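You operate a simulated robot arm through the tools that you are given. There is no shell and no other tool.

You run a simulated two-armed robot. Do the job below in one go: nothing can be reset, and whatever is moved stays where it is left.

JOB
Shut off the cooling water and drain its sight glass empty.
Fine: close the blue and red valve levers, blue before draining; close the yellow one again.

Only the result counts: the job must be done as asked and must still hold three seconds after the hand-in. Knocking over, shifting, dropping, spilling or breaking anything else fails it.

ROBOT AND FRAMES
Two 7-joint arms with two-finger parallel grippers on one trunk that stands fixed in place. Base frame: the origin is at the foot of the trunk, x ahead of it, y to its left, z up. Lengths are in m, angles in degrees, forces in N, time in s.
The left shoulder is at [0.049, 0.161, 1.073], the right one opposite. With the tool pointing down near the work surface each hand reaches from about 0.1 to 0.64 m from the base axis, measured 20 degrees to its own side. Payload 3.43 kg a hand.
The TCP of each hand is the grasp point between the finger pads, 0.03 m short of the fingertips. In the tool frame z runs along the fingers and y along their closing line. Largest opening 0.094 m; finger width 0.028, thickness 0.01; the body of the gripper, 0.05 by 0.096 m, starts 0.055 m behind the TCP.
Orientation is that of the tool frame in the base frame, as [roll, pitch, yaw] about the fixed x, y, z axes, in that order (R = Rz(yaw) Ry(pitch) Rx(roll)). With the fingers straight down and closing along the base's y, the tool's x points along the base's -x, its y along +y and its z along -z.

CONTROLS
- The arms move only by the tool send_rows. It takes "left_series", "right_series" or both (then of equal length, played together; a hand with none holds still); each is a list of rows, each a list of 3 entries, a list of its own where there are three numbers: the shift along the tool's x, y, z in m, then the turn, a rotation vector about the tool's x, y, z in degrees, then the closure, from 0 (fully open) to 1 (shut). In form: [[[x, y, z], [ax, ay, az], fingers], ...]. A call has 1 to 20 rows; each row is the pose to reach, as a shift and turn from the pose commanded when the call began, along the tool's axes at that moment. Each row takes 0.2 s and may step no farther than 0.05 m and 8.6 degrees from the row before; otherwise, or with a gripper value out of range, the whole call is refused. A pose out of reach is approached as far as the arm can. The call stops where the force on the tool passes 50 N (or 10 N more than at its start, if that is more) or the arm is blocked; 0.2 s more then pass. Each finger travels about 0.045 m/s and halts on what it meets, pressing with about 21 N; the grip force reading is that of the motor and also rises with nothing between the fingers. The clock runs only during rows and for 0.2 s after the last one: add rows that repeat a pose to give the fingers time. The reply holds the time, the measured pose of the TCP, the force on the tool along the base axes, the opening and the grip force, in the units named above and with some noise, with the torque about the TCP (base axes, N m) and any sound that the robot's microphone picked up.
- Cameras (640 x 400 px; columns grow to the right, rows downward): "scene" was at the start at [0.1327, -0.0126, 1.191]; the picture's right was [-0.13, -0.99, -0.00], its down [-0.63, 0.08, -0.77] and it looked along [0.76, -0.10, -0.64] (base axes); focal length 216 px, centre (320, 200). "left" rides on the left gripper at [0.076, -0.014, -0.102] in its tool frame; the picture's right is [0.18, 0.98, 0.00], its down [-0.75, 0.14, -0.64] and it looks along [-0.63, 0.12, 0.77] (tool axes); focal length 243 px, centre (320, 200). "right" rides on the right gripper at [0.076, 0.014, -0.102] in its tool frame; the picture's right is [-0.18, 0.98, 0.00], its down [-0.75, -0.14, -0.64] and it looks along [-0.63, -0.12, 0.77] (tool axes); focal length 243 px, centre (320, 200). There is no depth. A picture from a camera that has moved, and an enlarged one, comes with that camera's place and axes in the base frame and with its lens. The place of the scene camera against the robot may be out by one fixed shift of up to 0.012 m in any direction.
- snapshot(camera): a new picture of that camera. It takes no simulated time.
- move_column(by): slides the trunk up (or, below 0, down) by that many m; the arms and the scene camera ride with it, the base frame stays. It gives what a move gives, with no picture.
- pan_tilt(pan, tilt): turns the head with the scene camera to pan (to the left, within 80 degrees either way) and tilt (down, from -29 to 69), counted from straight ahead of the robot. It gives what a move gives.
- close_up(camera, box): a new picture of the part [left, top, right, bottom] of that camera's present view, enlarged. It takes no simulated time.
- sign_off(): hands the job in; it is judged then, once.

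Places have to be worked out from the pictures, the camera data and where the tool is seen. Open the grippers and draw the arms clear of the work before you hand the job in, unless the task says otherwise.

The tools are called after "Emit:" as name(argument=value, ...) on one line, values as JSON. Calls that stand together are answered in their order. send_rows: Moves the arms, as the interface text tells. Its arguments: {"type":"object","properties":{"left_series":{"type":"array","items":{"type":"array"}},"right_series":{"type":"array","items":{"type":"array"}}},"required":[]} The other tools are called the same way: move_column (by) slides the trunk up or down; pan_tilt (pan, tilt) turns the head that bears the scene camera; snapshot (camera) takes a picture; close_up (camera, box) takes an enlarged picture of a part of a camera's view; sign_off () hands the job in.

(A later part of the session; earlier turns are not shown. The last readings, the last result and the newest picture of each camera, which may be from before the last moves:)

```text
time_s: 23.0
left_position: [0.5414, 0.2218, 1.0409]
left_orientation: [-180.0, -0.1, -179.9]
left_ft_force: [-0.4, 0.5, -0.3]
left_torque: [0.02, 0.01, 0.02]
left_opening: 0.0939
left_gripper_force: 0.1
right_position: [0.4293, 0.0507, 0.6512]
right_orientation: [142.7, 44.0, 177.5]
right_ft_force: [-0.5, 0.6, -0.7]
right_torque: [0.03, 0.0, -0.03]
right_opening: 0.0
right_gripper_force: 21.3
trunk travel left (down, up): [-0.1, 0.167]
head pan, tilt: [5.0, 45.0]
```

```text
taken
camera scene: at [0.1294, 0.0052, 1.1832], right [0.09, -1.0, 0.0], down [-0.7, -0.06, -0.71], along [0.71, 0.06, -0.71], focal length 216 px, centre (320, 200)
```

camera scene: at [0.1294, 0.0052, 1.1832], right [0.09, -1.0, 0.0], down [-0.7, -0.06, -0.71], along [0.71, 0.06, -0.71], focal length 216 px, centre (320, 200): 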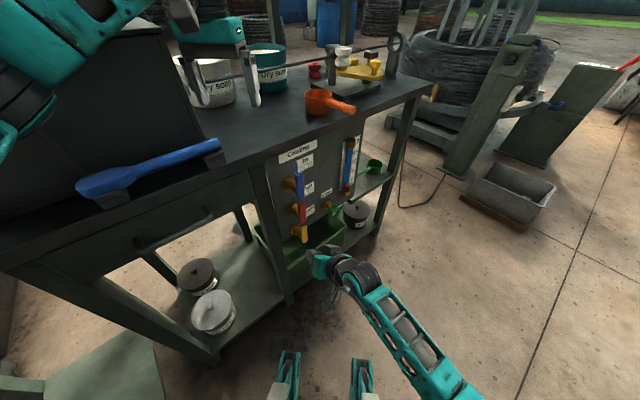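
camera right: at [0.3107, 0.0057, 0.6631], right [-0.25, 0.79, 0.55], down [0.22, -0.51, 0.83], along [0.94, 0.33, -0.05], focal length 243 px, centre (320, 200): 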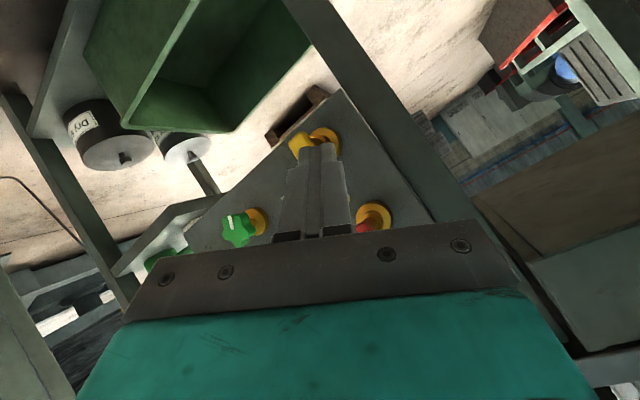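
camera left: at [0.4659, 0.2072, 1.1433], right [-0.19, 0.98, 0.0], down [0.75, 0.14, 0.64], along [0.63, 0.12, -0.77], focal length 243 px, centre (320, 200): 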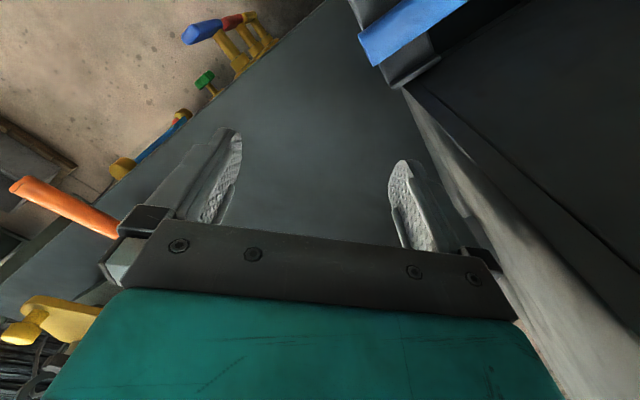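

The projection of the yellow lever matches the right picture: pivot end at about pixel (294, 137), with the bar hidden behind the finger. The finger is just left of the bar, so I'll slide in past it.

Emit:
send_rows(right_series=[[[-0.0146, 0.0091, 0.0246], [0, 0, 0], 1], [[-0.0292, 0.0182, 0.0491], [0, 0, 0], 1], [[-0.0438, 0.0274, 0.0737], [0, 0, 0], 1], [[-0.0438, 0.0274, 0.0737], [0, 0, 0], 1]])

Emit:
snapshot(camera="right")

Emit:
close_up(camera="scene", box=[250, 130, 390, 270])

```text
time_s: 24.2
left_position: [0.5412, 0.2217, 1.0407]
left_orientation: [179.9, 0.0, -179.9]
left_ft_force: [0.6, -0.6, -1.2]
left_torque: [-0.03, -0.01, -0.02]
left_opening: 0.094
left_gripper_force: 0.1
right_position: [0.4978, 0.0519, 0.6119]
right_orientation: [151.7, 44.0, -177.7]
right_ft_force: [-0.3, 0.6, 0.8]
right_torque: [0.0, -0.02, -0.01]
right_opening: 0.0
right_gripper_force: 21.0
right hand out of reach, approached as far as the arm can: row 3, 4
trunk travel left (down, up): [-0.1, 0.167]
head pan, tilt: [5.0, 45.0]
stopped in row 4 (right hand): the arm was blocked; the commanded pose is now the measured one
```

```text
taken
camera right: at [0.379, 0.0104, 0.6285], right [-0.23, 0.86, 0.46], down [0.21, -0.42, 0.88], along [0.95, 0.3, -0.09], focal length 243 px, centre (320, 200)
```

right: 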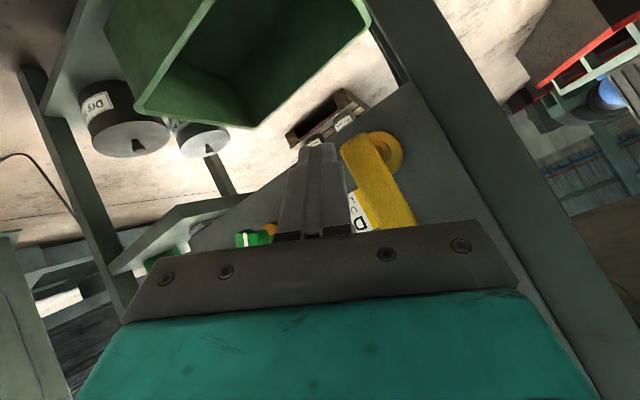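

```text
2.86 times, centred on (320, 200) of scene
camera zoom: at [0.1294, 0.0053, 1.1831], right [0.09, -1.0, 0.0], down [-0.7, -0.06, -0.71], along [0.7, 0.06, -0.71], focal length 616 px, centre (320, 200)
```

zoom: 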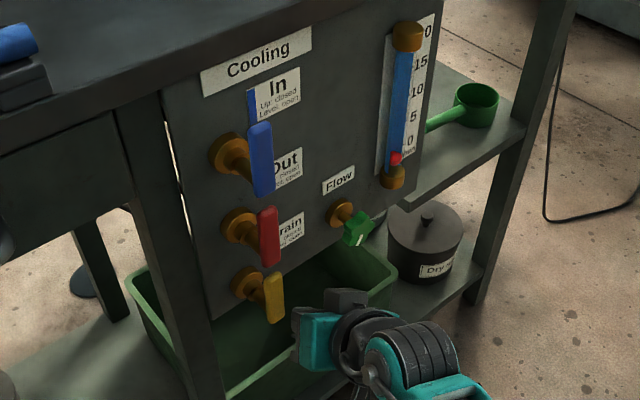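

The arm hit its own limit and ended at u≈0.315, n≈0.389, right of and just short of the yellow lever. No force was felt and yellow is still up. I'll back out to the standoff with more roll, about 65°, since roll helped before.

Emit:
send_rows(right_series=[[[0, 0, -0.03], [-1.2, 0, 7.2], 1], [[0.005, 0.01, -0.05], [-2.4, -0.1, 14.3], 1], [[0.011, 0.02, -0.06], [-3.5, -0.1, 21.5], 1], [[0.017, 0.03, -0.0654], [-4.7, -0.2, 28.6], 1], [[0.0222, 0.038, -0.0654], [-5.9, -0.2, 35.8], 1], [[0.0222, 0.038, -0.0654], [-5.9, -0.2, 35.8], 1]])

Emit:
snapshot(camera="right")

```text
time_s: 25.6
left_position: [0.5414, 0.2222, 1.0399]
left_orientation: [179.9, 0.0, -179.9]
left_ft_force: [0.1, -0.1, -0.1]
left_torque: [0.02, -0.01, -0.01]
left_opening: 0.094
left_gripper_force: 0.1
right_position: [0.4296, 0.051, 0.652]
right_orientation: [127.5, 20.2, 150.0]
right_ft_force: [-0.5, -0.6, -0.2]
right_torque: [0.03, -0.02, 0.04]
right_opening: 0.0002
right_gripper_force: 21.1
trunk travel left (down, up): [-0.1, 0.167]
head pan, tilt: [5.0, 45.0]
```

```text
taken
camera right: at [0.3101, 0.0375, 0.6945], right [0.22, 0.57, 0.8], down [0.23, -0.82, 0.52], along [0.95, 0.07, -0.31], focal length 243 px, centre (320, 200)
```

right: 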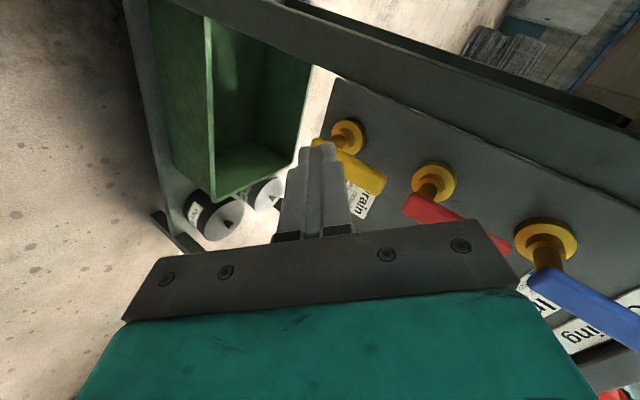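

The standoff pose was reached with 65° of roll. The picture shows all three levers, with the finger beside the yellow bar. I'll advance in two cautious steps.

Emit:
send_rows(right_series=[[[-0.0073, 0.0156, 0.0246], [0, 0, 0], 1], [[-0.0145, 0.0312, 0.0491], [0, 0, 0], 1], [[-0.0145, 0.0312, 0.0491], [0, 0, 0], 1]])

Emit:
snapshot(camera="right")

Emit:
close_up(camera="scene", box=[250, 130, 390, 270])

```text
time_s: 26.6
left_position: [0.5411, 0.2231, 1.0404]
left_orientation: [179.9, 0.0, -180.0]
left_ft_force: [0.1, -0.8, -0.2]
left_torque: [0.0, -0.03, 0.02]
left_opening: 0.094
left_gripper_force: 0.1
right_position: [0.4761, 0.0548, 0.6279]
right_orientation: [131.7, 22.4, 150.7]
right_ft_force: [-0.1, -0.4, -0.1]
right_torque: [0.03, 0.01, 0.0]
right_opening: 0.0001
right_gripper_force: 20.9
trunk travel left (down, up): [-0.1, 0.167]
head pan, tilt: [5.0, 45.0]
stopped in row 3 (right hand): the arm was blocked; the commanded pose is now the measured one
```

```text
taken
camera right: at [0.3575, 0.0445, 0.6714], right [0.22, 0.63, 0.75], down [0.22, -0.78, 0.59], along [0.95, 0.04, -0.31], focal length 243 px, centre (320, 200)
```

right: 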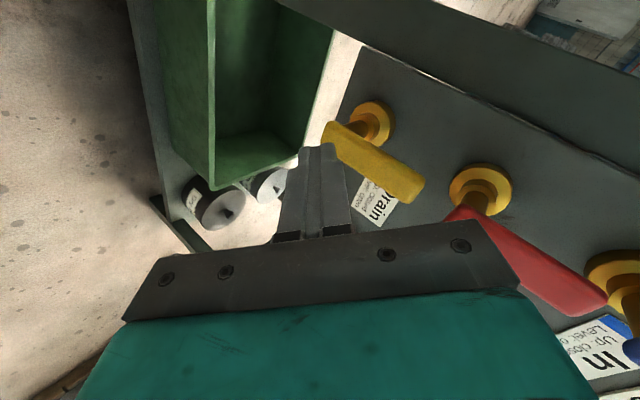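

```text
2.86 times, centred on (320, 200) of scene
camera zoom: at [0.1294, 0.0053, 1.1831], right [0.09, -1.0, 0.0], down [-0.7, -0.06, -0.71], along [0.7, 0.06, -0.71], focal length 616 px, centre (320, 200)
```

zoom: 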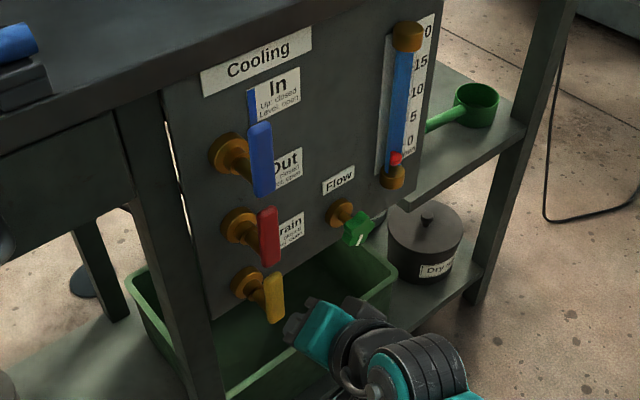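

The hand was blocked with no force at the tool, so something else on the arm may be touching or at a limit. I'll look at the whole right arm.

Emit:
pan_tilt(pan=-30, tilt=60)

Emit:
snapshot(camera="scene")

Emit:
snapshot(camera="left")

```text
time_s: 27.6
left_position: [0.5416, 0.2221, 1.0412]
left_orientation: [180.0, 0.0, -179.9]
left_ft_force: [-0.2, 0.1, -0.6]
left_torque: [-0.04, 0.04, -0.02]
left_opening: 0.0944
left_gripper_force: 0.2
right_position: [0.4777, 0.0538, 0.6281]
right_orientation: [131.7, 22.5, 150.8]
right_ft_force: [-0.2, -0.6, 1.4]
right_torque: [-0.01, -0.01, -0.01]
right_opening: 0.0002
right_gripper_force: 20.6
trunk travel left (down, up): [-0.1, 0.167]
head pan, tilt: [-30.0, 60.0]
```

```text
taken
camera scene: at [0.1062, -0.0352, 1.1636], right [-0.5, -0.87, 0.0], down [-0.75, 0.43, -0.5], along [0.43, -0.25, -0.87], focal length 216 px, centre (320, 200)
```

scene: 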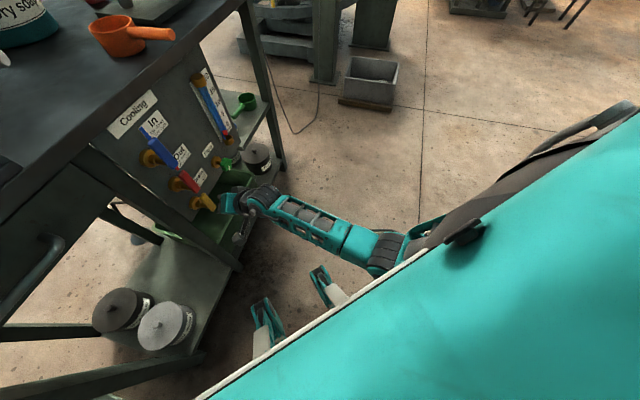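

```text
taken
camera left: at [0.4659, 0.2071, 1.1434], right [-0.19, 0.98, 0.0], down [0.75, 0.14, 0.64], along [0.63, 0.12, -0.77], focal length 243 px, centre (320, 200)
```

left: 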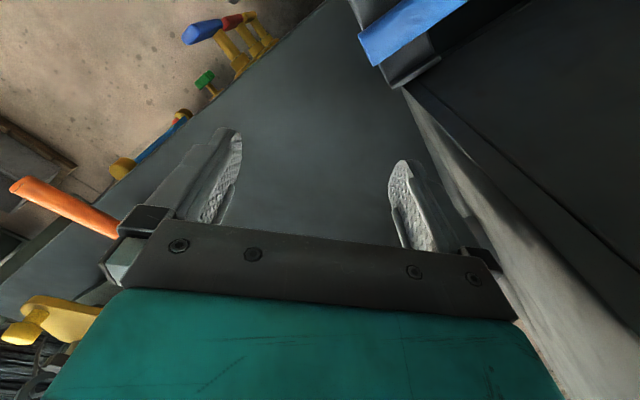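

The right elbow is tucked low against the torso, so the pose is too folded. Pointing the hand more leftward (about 65° yaw, 30° down) puts the wrist farther out and should free the arm. I'll back off to a standoff with that orientation.

Emit:
send_rows(right_series=[[[-0.0038, 0.0071, -0.0131], [-3.68, 1.97, -6.74], 1], [[-0.0076, 0.0142, -0.0262], [-7.36, 3.94, -13.48], 1], [[-0.0113, 0.0212, -0.0394], [-11.04, 5.92, -20.22], 1], [[-0.0151, 0.0283, -0.0525], [-14.72, 7.89, -26.96], 1], [[-0.0189, 0.0354, -0.0656], [-18.4, 9.86, -33.7], 1], [[-0.0189, 0.0354, -0.0656], [-18.4, 9.86, -33.7], 1]])

Emit:
snapshot(camera="right")

Emit:
snapshot(camera="scene")

```text
time_s: 29.0
left_position: [0.5416, 0.2229, 1.0399]
left_orientation: [-179.9, 0.0, -179.9]
left_ft_force: [0.4, 0.2, -0.2]
left_torque: [-0.03, -0.02, -0.01]
left_opening: 0.094
left_gripper_force: 0.3
right_position: [0.4562, 0.0359, 0.6983]
right_orientation: [131.9, 41.6, -174.1]
right_ft_force: [1.0, 0.2, 0.4]
right_torque: [0.01, -0.03, 0.02]
right_opening: 0.0001
right_gripper_force: 21.1
trunk travel left (down, up): [-0.1, 0.167]
head pan, tilt: [-30.0, 60.0]
```

```text
taken
camera right: at [0.3551, -0.0407, 0.7077], right [-0.41, 0.62, 0.67], down [0.41, -0.53, 0.74], along [0.81, 0.58, -0.03], focal length 243 px, centre (320, 200)
```

right: 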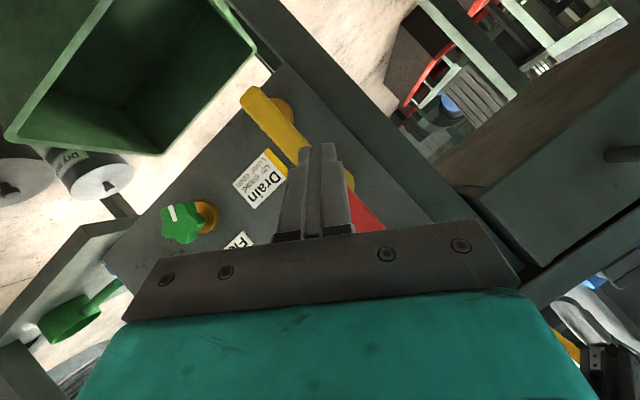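

```text
taken
camera scene: at [0.1061, -0.0352, 1.1636], right [-0.5, -0.87, 0.0], down [-0.75, 0.43, -0.5], along [0.43, -0.25, -0.87], focal length 216 px, centre (320, 200)
```

scene: 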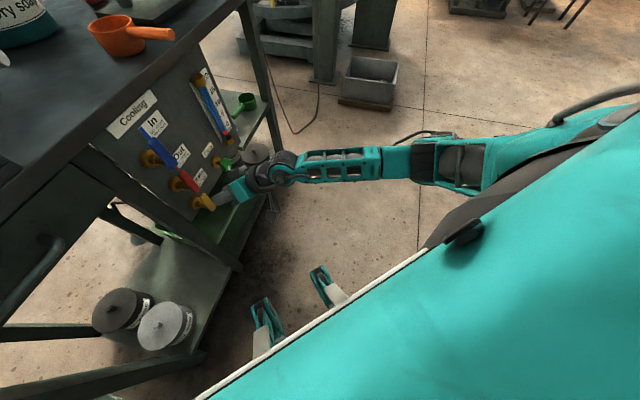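

The arm has opened outward and the pose was reached exactly. I'll advance along the finger axis to the left side of the yellow bar.

Emit:
send_rows(right_series=[[[0, 0, 0.033], [0, 0, 0], 1], [[0, 0, 0.066], [0, 0, 0], 1], [[0, 0, 0.1], [0, 0, 0], 1], [[0, 0, 0.1], [0, 0, 0], 1]])

Emit:
snapshot(camera="right")

Emit:
close_up(camera="scene", box=[80, 60, 300, 260])

```text
time_s: 29.8
left_position: [0.5405, 0.2229, 1.0389]
left_orientation: [180.0, -0.1, -179.8]
left_ft_force: [-0.2, 0.6, -0.5]
left_torque: [0.01, 0.05, -0.01]
left_opening: 0.0941
left_gripper_force: 0.2
right_position: [0.4871, 0.1026, 0.6565]
right_orientation: [131.9, 41.3, -174.1]
right_ft_force: [-21.0, -20.1, 17.4]
right_torque: [-0.08, -0.37, -0.49]
right_opening: 0.0003
right_gripper_force: 20.8
trunk travel left (down, up): [-0.1, 0.167]
head pan, tilt: [-30.0, 60.0]
stopped in row 3 (right hand): the force on the tool passed its limit at 145 N (the readings are from after the stop); the commanded pose is now the measured one
```

```text
taken
camera right: at [0.3844, 0.0244, 0.6647], right [-0.41, 0.62, 0.67], down [0.41, -0.53, 0.74], along [0.81, 0.58, -0.03], focal length 243 px, centre (320, 200)
```

right: 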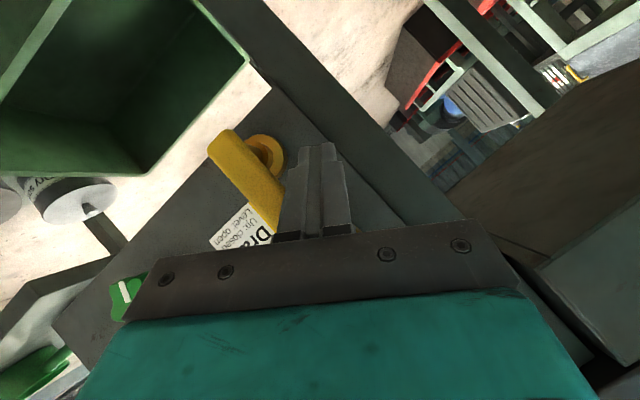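

```text
2.00 times, centred on (190, 160) of scene
camera zoom: at [0.1049, -0.0356, 1.1641], right [-0.5, -0.87, 0.0], down [-0.75, 0.43, -0.5], along [0.43, -0.25, -0.87], focal length 431 px, centre (580, 280)
```

zoom: 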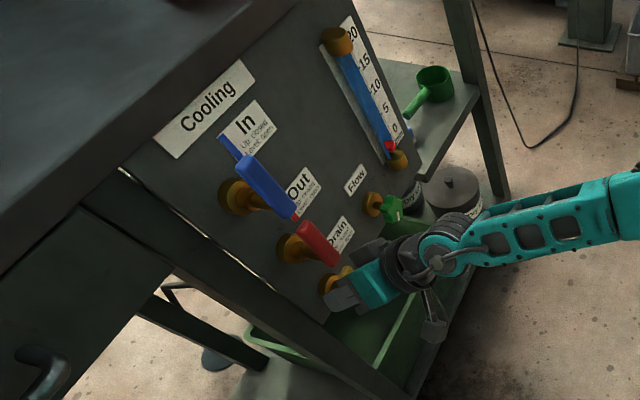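

The finger pushed on the yellow bar's tip face: the torque places the contact at u≈0.289, n≈0.43, z≈0.656. So the closed fingers are wider there than I assumed. I'll back off, shift about 14 mm further left and re-enter gently.

Emit:
send_rows(right_series=[[[0.0064, 0.0026, -0.0177], [0, 0, 0], 1], [[0.0152, 0.012, -0.0107], [0, 0, 0], 1], [[0.0152, 0.012, -0.0107], [0, 0, 0], 1]])

Emit:
snapshot(camera="right")

Emit:
close_up(camera="scene", box=[150, 120, 260, 230])

```text
time_s: 30.6
left_position: [0.5411, 0.2233, 1.0394]
left_orientation: [180.0, -0.1, -179.8]
left_ft_force: [0.2, 0.4, -0.2]
left_torque: [-0.02, 0.01, 0.01]
left_opening: 0.094
left_gripper_force: 0.0
right_position: [0.4644, 0.1005, 0.6577]
right_orientation: [131.7, 41.2, -174.1]
right_ft_force: [-0.1, 0.5, -0.2]
right_torque: [0.03, 0.04, 0.01]
right_opening: 0.0001
right_gripper_force: 20.6
trunk travel left (down, up): [-0.1, 0.167]
head pan, tilt: [-30.0, 60.0]
```

```text
taken
camera right: at [0.363, 0.0231, 0.6657], right [-0.41, 0.62, 0.67], down [0.41, -0.53, 0.74], along [0.81, 0.58, -0.03], focal length 243 px, centre (320, 200)
```

right: 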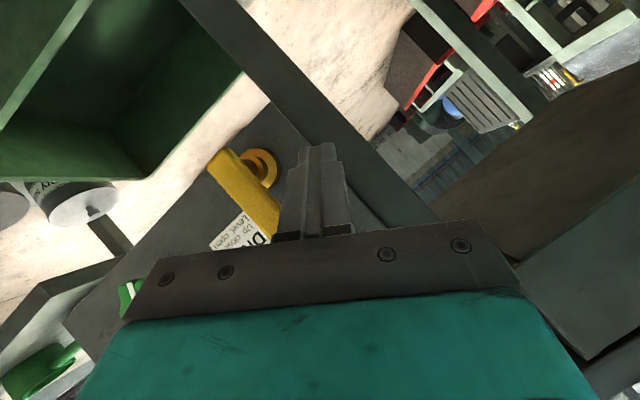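

```text
3.64 times, centred on (205, 175) of scene
camera zoom: at [0.1055, -0.0353, 1.1637], right [-0.5, -0.87, 0.0], down [-0.75, 0.43, -0.5], along [0.43, -0.25, -0.87], focal length 784 px, centre (738, 291)
```

zoom: 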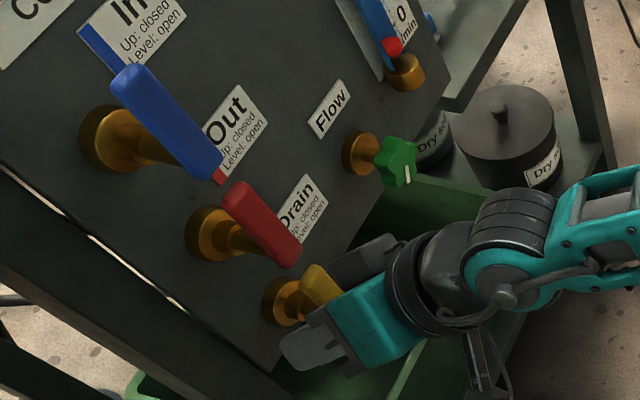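

The fingers are now left of yellow, at u≈0.257, n≈0.40. There is also a box on the hand's upper side, so I'll keep the insertion shallower (n=0.415) to stay clear of the red lever. I'll enter and then start pushing yellow to the right.

Emit:
send_rows(right_series=[[[-0.003, -0.001, 0.0075], [0, 0, 0], 1], [[-0.0059, -0.002, 0.015], [0, 0, 0], 1], [[-0.011, -0.011, 0.012], [0, 0, 0], 1], [[-0.016, -0.0197, 0.0087], [0, 0, 0], 1], [[-0.0258, -0.0261, 0.0019], [0, 0, 0], 1], [[-0.034, -0.0352, -0.0035], [0, 0, 0], 1]])

Emit:
snapshot(camera="right")

Emit:
close_up(camera="scene", box=[150, 120, 260, 230])

```text
time_s: 31.9
left_position: [0.5428, 0.2221, 1.0391]
left_orientation: [179.9, -0.1, -179.8]
left_ft_force: [-0.3, 0.6, -0.7]
left_torque: [-0.01, 0.01, -0.01]
left_opening: 0.0939
left_gripper_force: 0.0
right_position: [0.5076, 0.0781, 0.6624]
right_orientation: [131.9, 41.2, -174.2]
right_ft_force: [-0.1, 0.6, -0.8]
right_torque: [-0.01, 0.04, 0.0]
right_opening: 0.0
right_gripper_force: 20.8
trunk travel left (down, up): [-0.1, 0.167]
head pan, tilt: [-30.0, 60.0]
```

```text
taken
camera right: at [0.407, 0.001, 0.6704], right [-0.41, 0.62, 0.67], down [0.41, -0.53, 0.74], along [0.81, 0.58, -0.03], focal length 243 px, centre (320, 200)
```

right: 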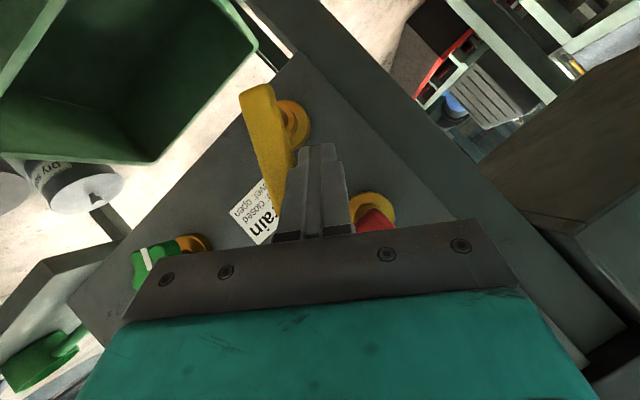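

```text
3.64 times, centred on (205, 175) of scene
camera zoom: at [0.1056, -0.0354, 1.1636], right [-0.5, -0.87, 0.0], down [-0.75, 0.43, -0.5], along [0.43, -0.25, -0.87], focal length 784 px, centre (738, 291)
```

zoom: 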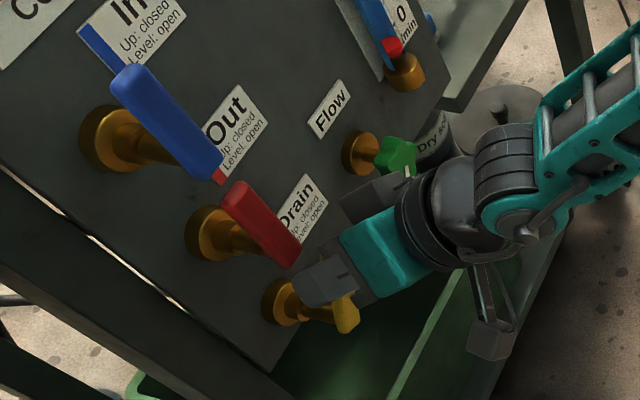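

Yellow is turning freely and is now at about 60°. The hand stays clear of the red lever and the green knob, so I'll continue pushing it down to level.

Emit:
send_rows(right_series=[[[-0.0061, -0.0115, -0.0037], [0, 0, 0], 1], [[-0.0096, -0.0243, -0.0056], [0, 0, 0], 1], [[-0.0103, -0.0378, -0.0054], [0, 0, 0], 1], [[-0.008, -0.0509, -0.0031], [0, 0, 0], 1], [[-0.0027, -0.0554, 0.0009], [0, 0, 0], 1], [[-0.0027, -0.0554, 0.0009], [0, 0, 0], 1]])

Emit:
snapshot(camera="right")

Emit:
close_up(camera="scene", box=[150, 70, 300, 230])

```text
time_s: 33.3
left_position: [0.5394, 0.2229, 1.0396]
left_orientation: [-180.0, -0.1, -179.8]
left_ft_force: [0.3, -0.7, -0.3]
left_torque: [0.02, 0.01, -0.02]
left_opening: 0.0941
left_gripper_force: 0.1
right_position: [0.5425, 0.0461, 0.6383]
right_orientation: [130.7, 41.8, -174.7]
right_ft_force: [-16.1, -14.1, 24.9]
right_torque: [0.04, 0.31, 0.19]
right_opening: 0.0002
right_gripper_force: 20.7
trunk travel left (down, up): [-0.1, 0.167]
head pan, tilt: [-30.0, 60.0]
stopped in row 6 (right hand): the force on the tool passed its limit at 54 N (the readings are from after the stop); the commanded pose is now the measured one
```

```text
taken
camera right: at [0.442, -0.0314, 0.646], right [-0.42, 0.6, 0.68], down [0.41, -0.54, 0.73], along [0.81, 0.58, -0.02], focal length 243 px, centre (320, 200)
```

right: 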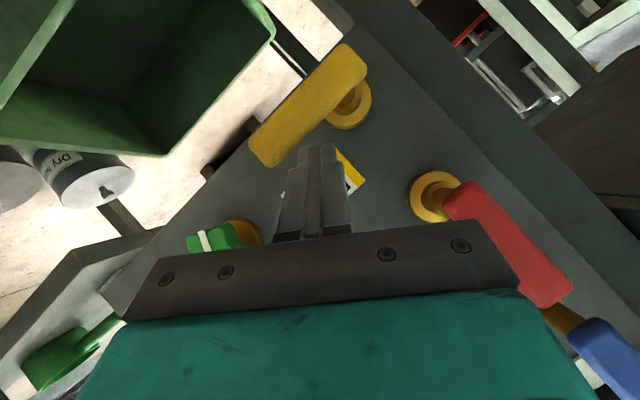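

```text
2.50 times, centred on (225, 150) of scene
camera zoom: at [0.1038, -0.0356, 1.1641], right [-0.5, -0.87, 0.0], down [-0.75, 0.43, -0.5], along [0.44, -0.25, -0.86], focal length 539 px, centre (558, 325)
```

zoom: 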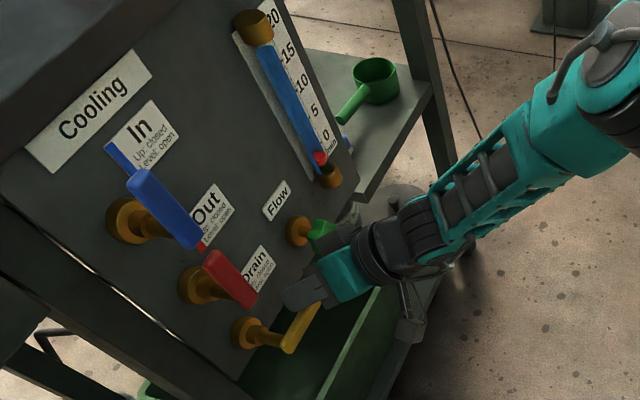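

Yellow is level against its stop and the drain should be open. I'll withdraw the hand straight out and watch the sight glass.

Emit:
send_rows(right_series=[[[0.0108, 0.0044, -0.0294], [0, 0, 0], 1], [[0.025, 0.0034, -0.05], [0, 0, 0], 1], [[0.0398, 0.0024, -0.0701], [0, 0, 0], 1], [[0.0398, 0.0024, -0.0701], [0, 0, 0], 1]])

Emit:
close_up(camera="scene", box=[150, 70, 300, 230])

Emit:
snapshot(camera="right")

```text
time_s: 34.3
left_position: [0.5418, 0.2229, 1.0392]
left_orientation: [179.9, -0.1, -179.6]
left_ft_force: [0.3, 0.1, 0.1]
left_torque: [-0.05, -0.03, 0.0]
left_opening: 0.0939
left_gripper_force: 0.1
right_position: [0.486, -0.0113, 0.6454]
right_orientation: [131.2, 41.7, -174.4]
right_ft_force: [0.2, -0.1, -1.0]
right_torque: [-0.01, 0.02, 0.01]
right_opening: 0.0
right_gripper_force: 21.3
trunk travel left (down, up): [-0.1, 0.167]
head pan, tilt: [-30.0, 60.0]
```

```text
2.50 times, centred on (225, 150) of scene
camera zoom: at [0.1054, -0.0355, 1.1636], right [-0.5, -0.87, 0.0], down [-0.75, 0.43, -0.5], along [0.43, -0.25, -0.87], focal length 539 px, centre (558, 325)
```

zoom: 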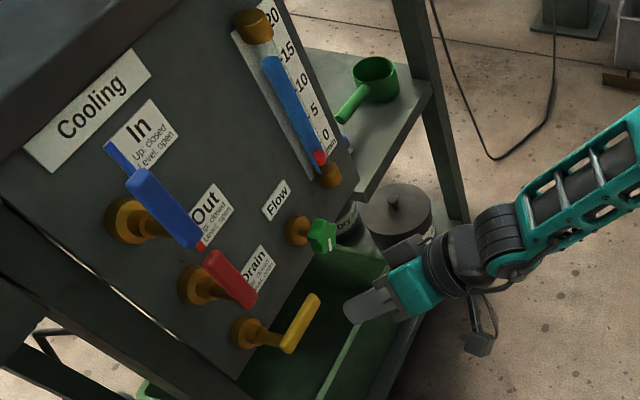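

```text
taken
camera right: at [0.3846, -0.0891, 0.653], right [-0.41, 0.61, 0.68], down [0.41, -0.54, 0.74], along [0.81, 0.58, -0.03], focal length 243 px, centre (320, 200)
```

right: 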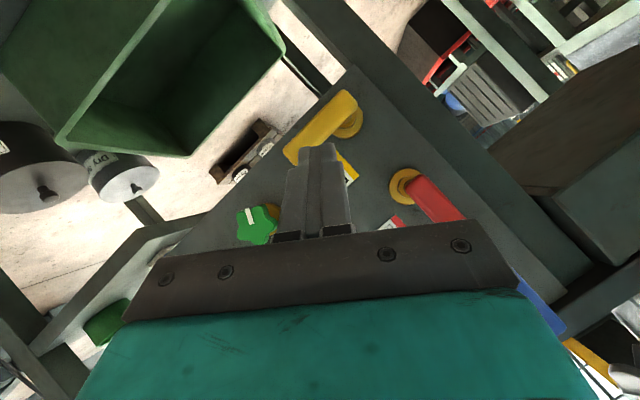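

The glass is visibly draining. While it empties, I'll lower the hand, still well in front, to below the yellow lever's level so it is ready to close it.

Emit:
send_rows(right_series=[[[0.0259, -0.023, 0.0196], [0, 0, 0], 1], [[0.0518, -0.0459, 0.0391], [0, 0, 0], 1], [[0.0518, -0.0459, 0.0391], [0, 0, 0], 1]])

Emit:
close_up(camera="scene", box=[150, 70, 300, 230])

Emit:
snapshot(camera="right")

```text
time_s: 35.1
left_position: [0.5413, 0.2225, 1.0397]
left_orientation: [179.8, -0.1, -179.8]
left_ft_force: [-0.1, 0.2, 0.7]
left_torque: [-0.01, -0.01, 0.01]
left_opening: 0.0938
left_gripper_force: 0.1
right_position: [0.4867, -0.0123, 0.5656]
right_orientation: [131.2, 41.6, -174.6]
right_ft_force: [-0.4, -0.7, 0.5]
right_torque: [0.0, -0.03, 0.0]
right_opening: 0.0
right_gripper_force: 20.7
trunk travel left (down, up): [-0.1, 0.167]
head pan, tilt: [-30.0, 60.0]
```

```text
2.50 times, centred on (225, 150) of scene
camera zoom: at [0.1055, -0.0356, 1.1637], right [-0.5, -0.87, 0.0], down [-0.75, 0.43, -0.5], along [0.43, -0.25, -0.87], focal length 539 px, centre (558, 325)
```

zoom: 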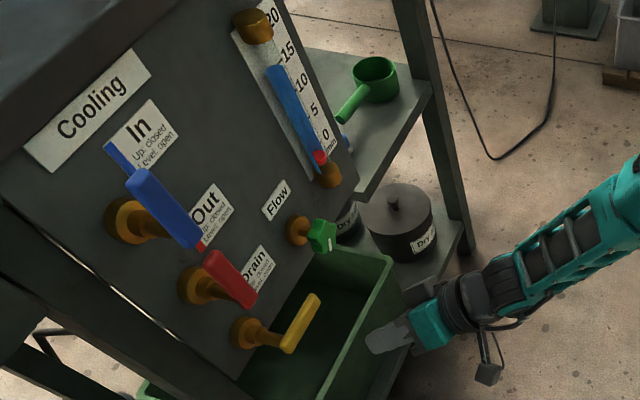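

```text
taken
camera right: at [0.3863, -0.0901, 0.5731], right [-0.41, 0.61, 0.68], down [0.41, -0.54, 0.74], along [0.81, 0.58, -0.03], focal length 243 px, centre (320, 200)
```

right: 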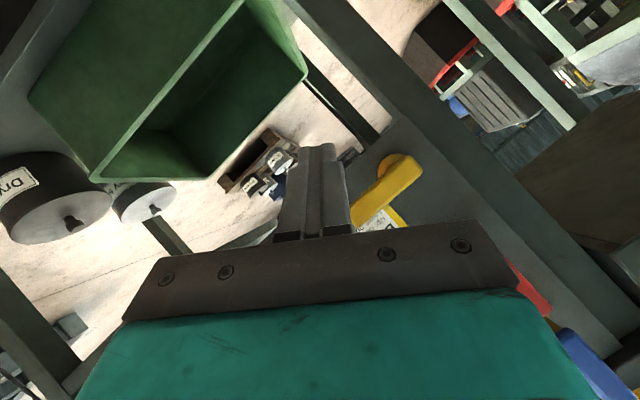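

The pre-position is reached. I'll hold still while the glass keeps draining.

Emit:
send_rows(right_series=[[[0, 0, 0], [0, 0, 0], 1], [[0, 0, 0], [0, 0, 0], 1], [[0, 0, 0], [0, 0, 0], 1], [[0, 0, 0], [0, 0, 0], 1], [[0, 0, 0], [0, 0, 0], 1], [[0, 0, 0], [0, 0, 0], 1], [[0, 0, 0], [0, 0, 0], 1], [[0, 0, 0], [0, 0, 0], 1], [[0, 0, 0], [0, 0, 0], 1], [[0, 0, 0], [0, 0, 0], 1], [[0, 0, 0], [0, 0, 0], 1], [[0, 0, 0], [0, 0, 0], 1], [[0, 0, 0], [0, 0, 0], 1], [[0, 0, 0], [0, 0, 0], 1], [[0, 0, 0], [0, 0, 0], 1], [[0, 0, 0], [0, 0, 0], 1], [[0, 0, 0], [0, 0, 0], 1], [[0, 0, 0], [0, 0, 0], 1], [[0, 0, 0], [0, 0, 0], 1], [[0, 0, 0], [0, 0, 0], 1]])

Emit:
close_up(camera="scene", box=[180, 60, 260, 160])

```text
time_s: 39.3
left_position: [0.541, 0.2229, 1.0391]
left_orientation: [180.0, -0.1, -179.7]
left_ft_force: [-0.1, -0.5, -0.1]
left_torque: [0.01, 0.01, 0.02]
left_opening: 0.0939
left_gripper_force: 0.0
right_position: [0.4886, -0.013, 0.5658]
right_orientation: [131.2, 41.4, -174.5]
right_ft_force: [-0.5, 0.6, -0.3]
right_torque: [0.0, -0.03, -0.01]
right_opening: 0.0
right_gripper_force: 20.8
trunk travel left (down, up): [-0.1, 0.167]
head pan, tilt: [-30.0, 60.0]
```

```text
4.00 times, centred on (220, 110) of scene
camera zoom: at [0.1056, -0.0357, 1.1637], right [-0.5, -0.87, 0.0], down [-0.75, 0.43, -0.5], along [0.43, -0.25, -0.87], focal length 862 px, centre (720, 560)
```

zoom: 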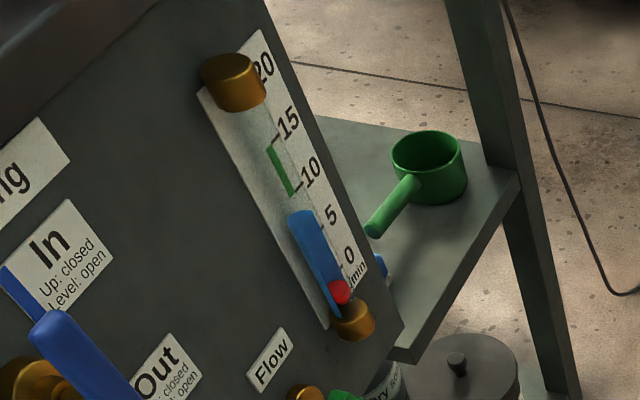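

The glass is about 40% full and still falling. I'll keep waiting.

Emit:
send_rows(right_series=[[[0, 0, 0], [0, 0, 0], 1], [[0, 0, 0], [0, 0, 0], 1], [[0, 0, 0], [0, 0, 0], 1], [[0, 0, 0], [0, 0, 0], 1], [[0, 0, 0], [0, 0, 0], 1], [[0, 0, 0], [0, 0, 0], 1], [[0, 0, 0], [0, 0, 0], 1], [[0, 0, 0], [0, 0, 0], 1], [[0, 0, 0], [0, 0, 0], 1], [[0, 0, 0], [0, 0, 0], 1], [[0, 0, 0], [0, 0, 0], 1], [[0, 0, 0], [0, 0, 0], 1], [[0, 0, 0], [0, 0, 0], 1], [[0, 0, 0], [0, 0, 0], 1], [[0, 0, 0], [0, 0, 0], 1], [[0, 0, 0], [0, 0, 0], 1], [[0, 0, 0], [0, 0, 0], 1], [[0, 0, 0], [0, 0, 0], 1], [[0, 0, 0], [0, 0, 0], 1], [[0, 0, 0], [0, 0, 0], 1]])

Emit:
close_up(camera="scene", box=[180, 60, 260, 160])

```text
time_s: 43.5
left_position: [0.5418, 0.2227, 1.0395]
left_orientation: [179.9, -0.2, -179.7]
left_ft_force: [-0.4, 1.3, -0.8]
left_torque: [0.01, 0.02, -0.02]
left_opening: 0.094
left_gripper_force: 0.1
right_position: [0.4881, -0.013, 0.5649]
right_orientation: [131.1, 41.6, -174.5]
right_ft_force: [0.0, 0.4, 0.1]
right_torque: [0.0, -0.02, 0.0]
right_opening: 0.0
right_gripper_force: 21.0
trunk travel left (down, up): [-0.1, 0.167]
head pan, tilt: [-30.0, 60.0]
```

```text
4.00 times, centred on (220, 110) of scene
camera zoom: at [0.1056, -0.0357, 1.1637], right [-0.5, -0.87, 0.0], down [-0.75, 0.43, -0.5], along [0.43, -0.25, -0.87], focal length 862 px, centre (720, 560)
```

zoom: 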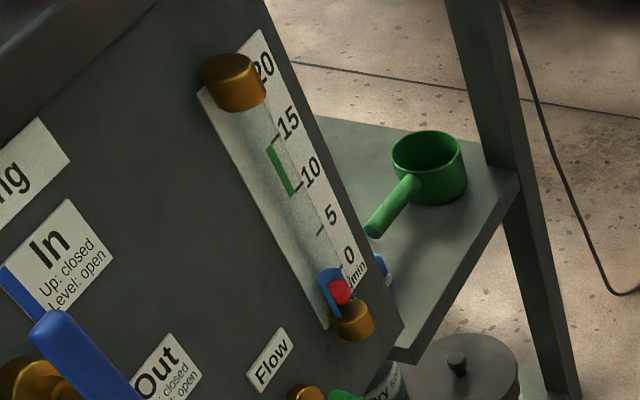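

A little water is left at the bottom. I'll wait another four seconds.

Emit:
send_rows(right_series=[[[0, 0, 0], [0, 0, 0], 1], [[0, 0, 0], [0, 0, 0], 1], [[0, 0, 0], [0, 0, 0], 1], [[0, 0, 0], [0, 0, 0], 1], [[0, 0, 0], [0, 0, 0], 1], [[0, 0, 0], [0, 0, 0], 1], [[0, 0, 0], [0, 0, 0], 1], [[0, 0, 0], [0, 0, 0], 1], [[0, 0, 0], [0, 0, 0], 1], [[0, 0, 0], [0, 0, 0], 1], [[0, 0, 0], [0, 0, 0], 1], [[0, 0, 0], [0, 0, 0], 1], [[0, 0, 0], [0, 0, 0], 1], [[0, 0, 0], [0, 0, 0], 1], [[0, 0, 0], [0, 0, 0], 1], [[0, 0, 0], [0, 0, 0], 1], [[0, 0, 0], [0, 0, 0], 1], [[0, 0, 0], [0, 0, 0], 1], [[0, 0, 0], [0, 0, 0], 1], [[0, 0, 0], [0, 0, 0], 1]])

Emit:
close_up(camera="scene", box=[180, 60, 260, 160])

Emit:
close_up(camera="scene", box=[240, 115, 270, 150])

```text
time_s: 47.7
left_position: [0.541, 0.2234, 1.039]
left_orientation: [179.9, -0.1, -179.7]
left_ft_force: [-0.3, 0.0, 0.0]
left_torque: [0.0, 0.02, 0.0]
left_opening: 0.0942
left_gripper_force: 0.0
right_position: [0.4864, -0.012, 0.5655]
right_orientation: [131.2, 41.6, -174.5]
right_ft_force: [0.2, 0.0, -0.5]
right_torque: [0.01, 0.02, 0.01]
right_opening: 0.0002
right_gripper_force: 21.0
trunk travel left (down, up): [-0.1, 0.167]
head pan, tilt: [-30.0, 60.0]
```

```text
4.00 times, centred on (220, 110) of scene
camera zoom: at [0.1056, -0.0357, 1.1637], right [-0.5, -0.87, 0.0], down [-0.75, 0.43, -0.5], along [0.43, -0.25, -0.87], focal length 862 px, centre (720, 560)
```

zoom: 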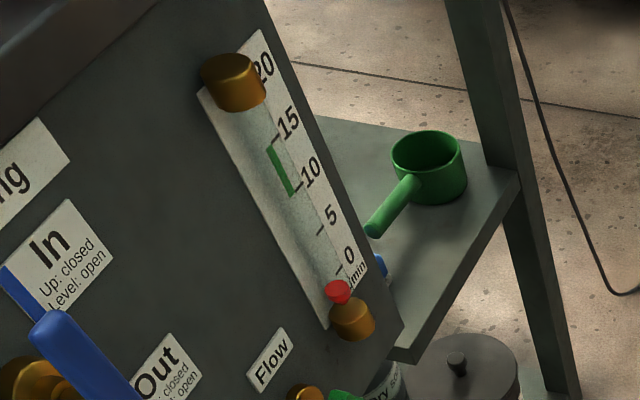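

```text
11.43 times, centred on (255, 132) of scene
camera zoom: at [0.1056, -0.0357, 1.1637], right [-0.5, -0.87, 0.0], down [-0.75, 0.43, -0.5], along [0.43, -0.25, -0.87], focal length 2464 px, centre (1063, 971)
```

zoom: 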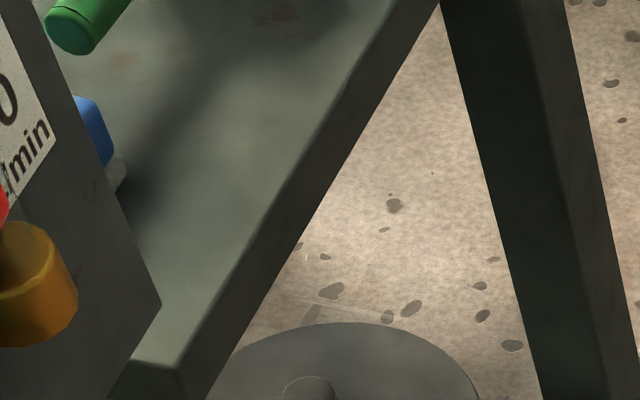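

The glass looks empty, with the float sitting at the bottom. I'll check it enlarged while sliding the fingers in under the yellow bar without lifting yet.

Emit:
close_up(camera="scene", box=[205, 115, 245, 150])

Emit:
send_rows(right_series=[[[-0.0116, 0.0008, 0.0162], [0, 0, 0], 1], [[-0.0231, 0.0016, 0.0324], [0, 0, 0], 1], [[-0.0347, 0.0024, 0.0486], [0, 0, 0], 1], [[-0.0462, 0.0032, 0.0648], [0, 0, 0], 1], [[-0.0462, 0.0032, 0.0648], [0, 0, 0], 1], [[-0.0462, 0.0032, 0.0648], [0, 0, 0], 1], [[-0.0462, 0.0032, 0.0648], [0, 0, 0], 1]])

Emit:
snapshot(camera="right")

Emit:
close_up(camera="scene", box=[150, 70, 300, 230])

```text
11.43 times, centred on (225, 132) of scene
camera zoom: at [0.1056, -0.0357, 1.1637], right [-0.5, -0.87, 0.0], down [-0.75, 0.43, -0.5], along [0.43, -0.25, -0.87], focal length 2464 px, centre (1406, 971)
```

zoom: 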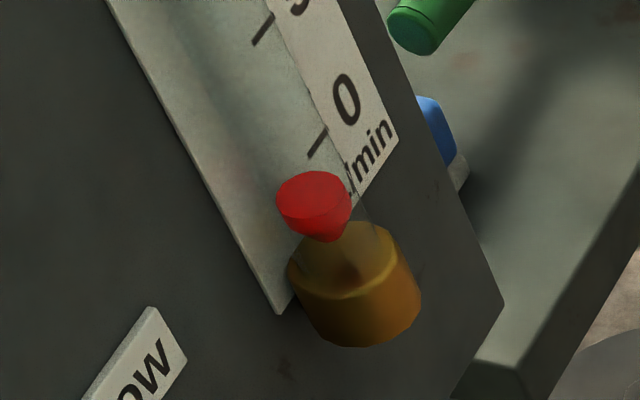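

```text
time_s: 49.3
left_position: [0.542, 0.2233, 1.0394]
left_orientation: [179.8, -0.1, -179.7]
left_ft_force: [-0.6, -0.1, 0.9]
left_torque: [0.03, -0.01, 0.04]
left_opening: 0.0939
left_gripper_force: 0.0
right_position: [0.5379, 0.0372, 0.5664]
right_orientation: [131.1, 41.5, -174.5]
right_ft_force: [-0.4, 0.3, -1.1]
right_torque: [-0.02, 0.0, 0.0]
right_opening: 0.0
right_gripper_force: 20.6
right hand out of reach, approached as far as the arm can: row 4, 5, 6, 7
trunk travel left (down, up): [-0.1, 0.167]
head pan, tilt: [-30.0, 60.0]
```

```text
taken
camera right: at [0.4362, -0.0403, 0.5746], right [-0.41, 0.61, 0.68], down [0.41, -0.54, 0.74], along [0.81, 0.58, -0.03], focal length 243 px, centre (320, 200)
```

right: 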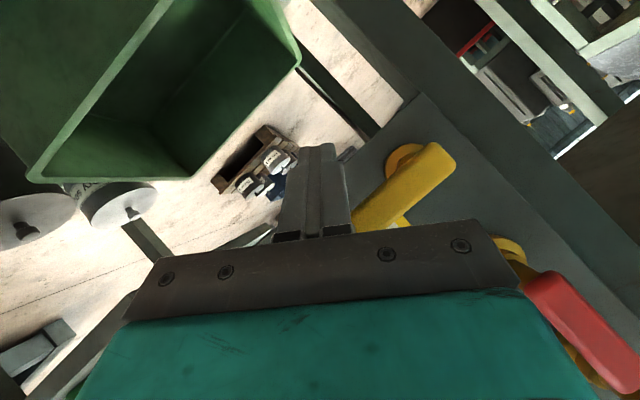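

```text
2.50 times, centred on (225, 150) of scene
camera zoom: at [0.1056, -0.0357, 1.1637], right [-0.5, -0.87, 0.0], down [-0.75, 0.43, -0.5], along [0.43, -0.25, -0.87], focal length 539 px, centre (558, 325)
```

zoom: 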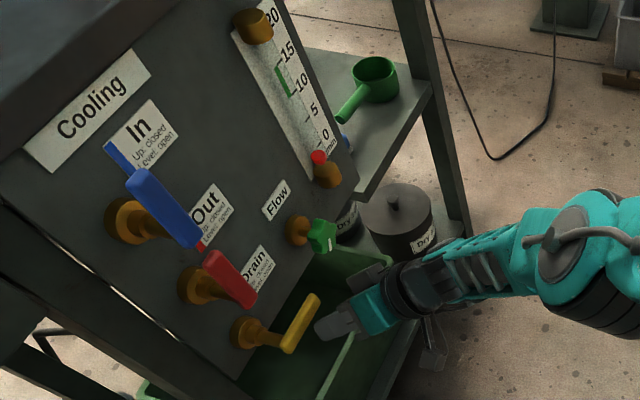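

The glass is empty and the fingers are under the yellow bar, only slightly short of the planned depth. I'll lift the lever through the first part of its arc and check.

Emit:
send_rows(right_series=[[[-0.0145, 0.0084, -0.0005], [0, 0, 0], 1], [[-0.0255, 0.0106, -0.0085], [0, 0, 0], 1], [[-0.0361, 0.0161, -0.0163], [0, 0, 0], 1], [[-0.0449, 0.0248, -0.023], [0, 0, 0], 1]])

Emit:
snapshot(camera="right")

Emit:
close_up(camera="scene", box=[150, 70, 300, 230])

```text
time_s: 50.3
left_position: [0.5409, 0.2232, 1.0402]
left_orientation: [179.9, -0.2, -179.7]
left_ft_force: [0.5, 0.1, 0.3]
left_torque: [-0.02, 0.0, 0.0]
left_opening: 0.0941
left_gripper_force: 0.2
right_position: [0.5509, 0.0377, 0.6234]
right_orientation: [131.0, 41.7, -174.7]
right_ft_force: [0.0, 0.3, 0.5]
right_torque: [0.05, -0.02, 0.05]
right_opening: 0.0
right_gripper_force: 21.0
trunk travel left (down, up): [-0.1, 0.167]
head pan, tilt: [-30.0, 60.0]
```

```text
taken
camera right: at [0.4503, -0.04, 0.6318], right [-0.41, 0.61, 0.68], down [0.4, -0.54, 0.74], along [0.82, 0.58, -0.02], focal length 243 px, centre (320, 200)
```

right: 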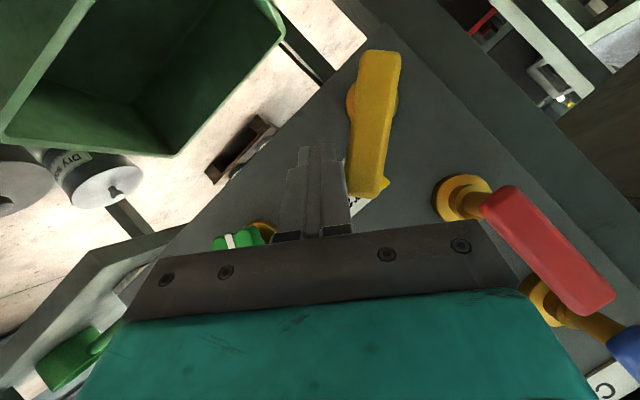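

```text
2.50 times, centred on (225, 150) of scene
camera zoom: at [0.1056, -0.0357, 1.1637], right [-0.5, -0.87, 0.0], down [-0.75, 0.43, -0.5], along [0.43, -0.25, -0.87], focal length 539 px, centre (558, 325)
```

zoom: 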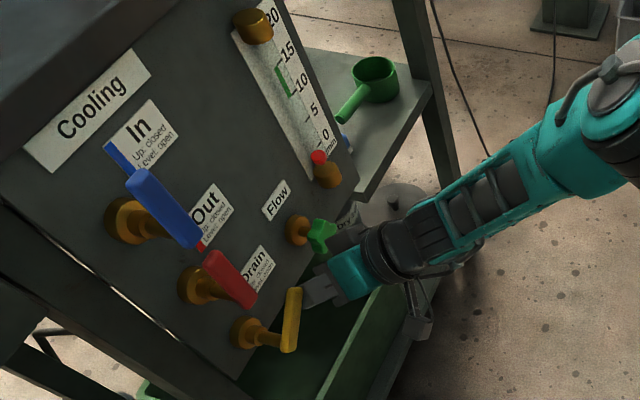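

Yellow is at about 45° with negligible force. I'll continue the arc to vertical and press lightly against its stop.

Emit:
send_rows(right_series=[[[-0.0068, 0.0112, -0.0054], [0, 0, 0], 1], [[-0.0109, 0.0243, -0.0089], [0, 0, 0], 1], [[-0.012, 0.0383, -0.0104], [0, 0, 0], 1], [[-0.0092, 0.0432, -0.0086], [0, 0, 0], 1], [[-0.0092, 0.0432, -0.0086], [0, 0, 0], 1]])

Emit:
snapshot(camera="right")

Emit:
close_up(camera="scene", box=[150, 70, 300, 230])

```text
time_s: 51.5
left_position: [0.5408, 0.2224, 1.0404]
left_orientation: [179.8, -0.1, -179.7]
left_ft_force: [0.9, 0.4, -0.7]
left_torque: [-0.02, 0.02, 0.02]
left_opening: 0.0941
left_gripper_force: 0.0
right_position: [0.5302, 0.0579, 0.658]
right_orientation: [131.0, 41.6, -174.7]
right_ft_force: [4.4, -2.6, 4.7]
right_torque: [0.09, -0.06, -0.12]
right_opening: 0.0001
right_gripper_force: 20.8
trunk travel left (down, up): [-0.1, 0.167]
head pan, tilt: [-30.0, 60.0]
```

```text
taken
camera right: at [0.4285, -0.0195, 0.6654], right [-0.41, 0.61, 0.68], down [0.41, -0.54, 0.74], along [0.82, 0.58, -0.02], focal length 243 px, centre (320, 200)
```

right: 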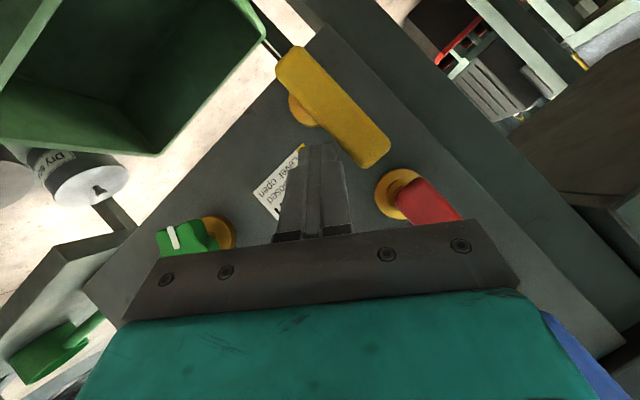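

```text
2.50 times, centred on (225, 150) of scene
camera zoom: at [0.1057, -0.0357, 1.1637], right [-0.5, -0.87, 0.0], down [-0.75, 0.43, -0.5], along [0.43, -0.25, -0.87], focal length 539 px, centre (558, 325)
```

zoom: 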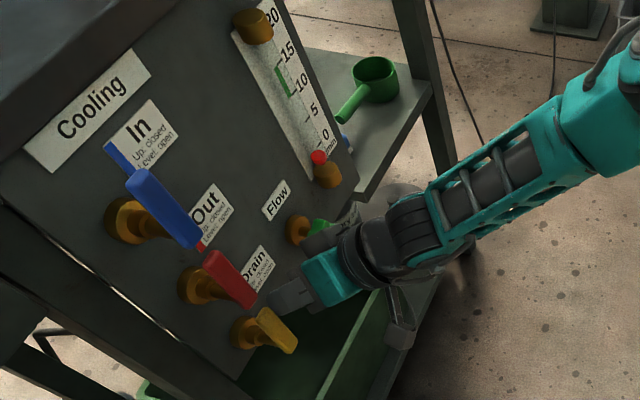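

Yellow looks parallel to red, with light contact at about 7 N. I'll press a few millimetres more to seat it on the stop, then slide off to the right and withdraw.

Emit:
send_rows(right_series=[[[0.0014, 0.0025, 0.0009], [0, 0, 0], 1], [[0.0028, 0.005, 0.0018], [0, 0, 0], 1], [[0.0028, 0.005, 0.0018], [0, 0, 0], 1]])

Emit:
close_up(camera="scene", box=[150, 120, 260, 230])

```text
time_s: 52.3
left_position: [0.542, 0.2229, 1.0379]
left_orientation: [179.9, -0.1, -179.7]
left_ft_force: [0.3, -0.3, 0.2]
left_torque: [0.02, 0.02, -0.03]
left_opening: 0.094
left_gripper_force: 0.1
right_position: [0.5287, 0.0585, 0.6576]
right_orientation: [131.4, 41.9, -174.7]
right_ft_force: [20.8, -15.2, 8.4]
right_torque: [-0.04, -0.35, -0.51]
right_opening: 0.0002
right_gripper_force: 20.8
trunk travel left (down, up): [-0.1, 0.167]
head pan, tilt: [-30.0, 60.0]
```

```text
3.64 times, centred on (205, 175) of scene
camera zoom: at [0.1058, -0.0359, 1.1637], right [-0.5, -0.87, 0.0], down [-0.75, 0.43, -0.5], along [0.43, -0.25, -0.87], focal length 784 px, centre (738, 291)
```

zoom: 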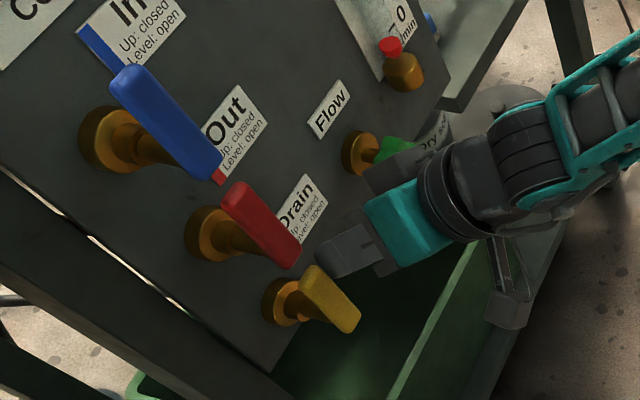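

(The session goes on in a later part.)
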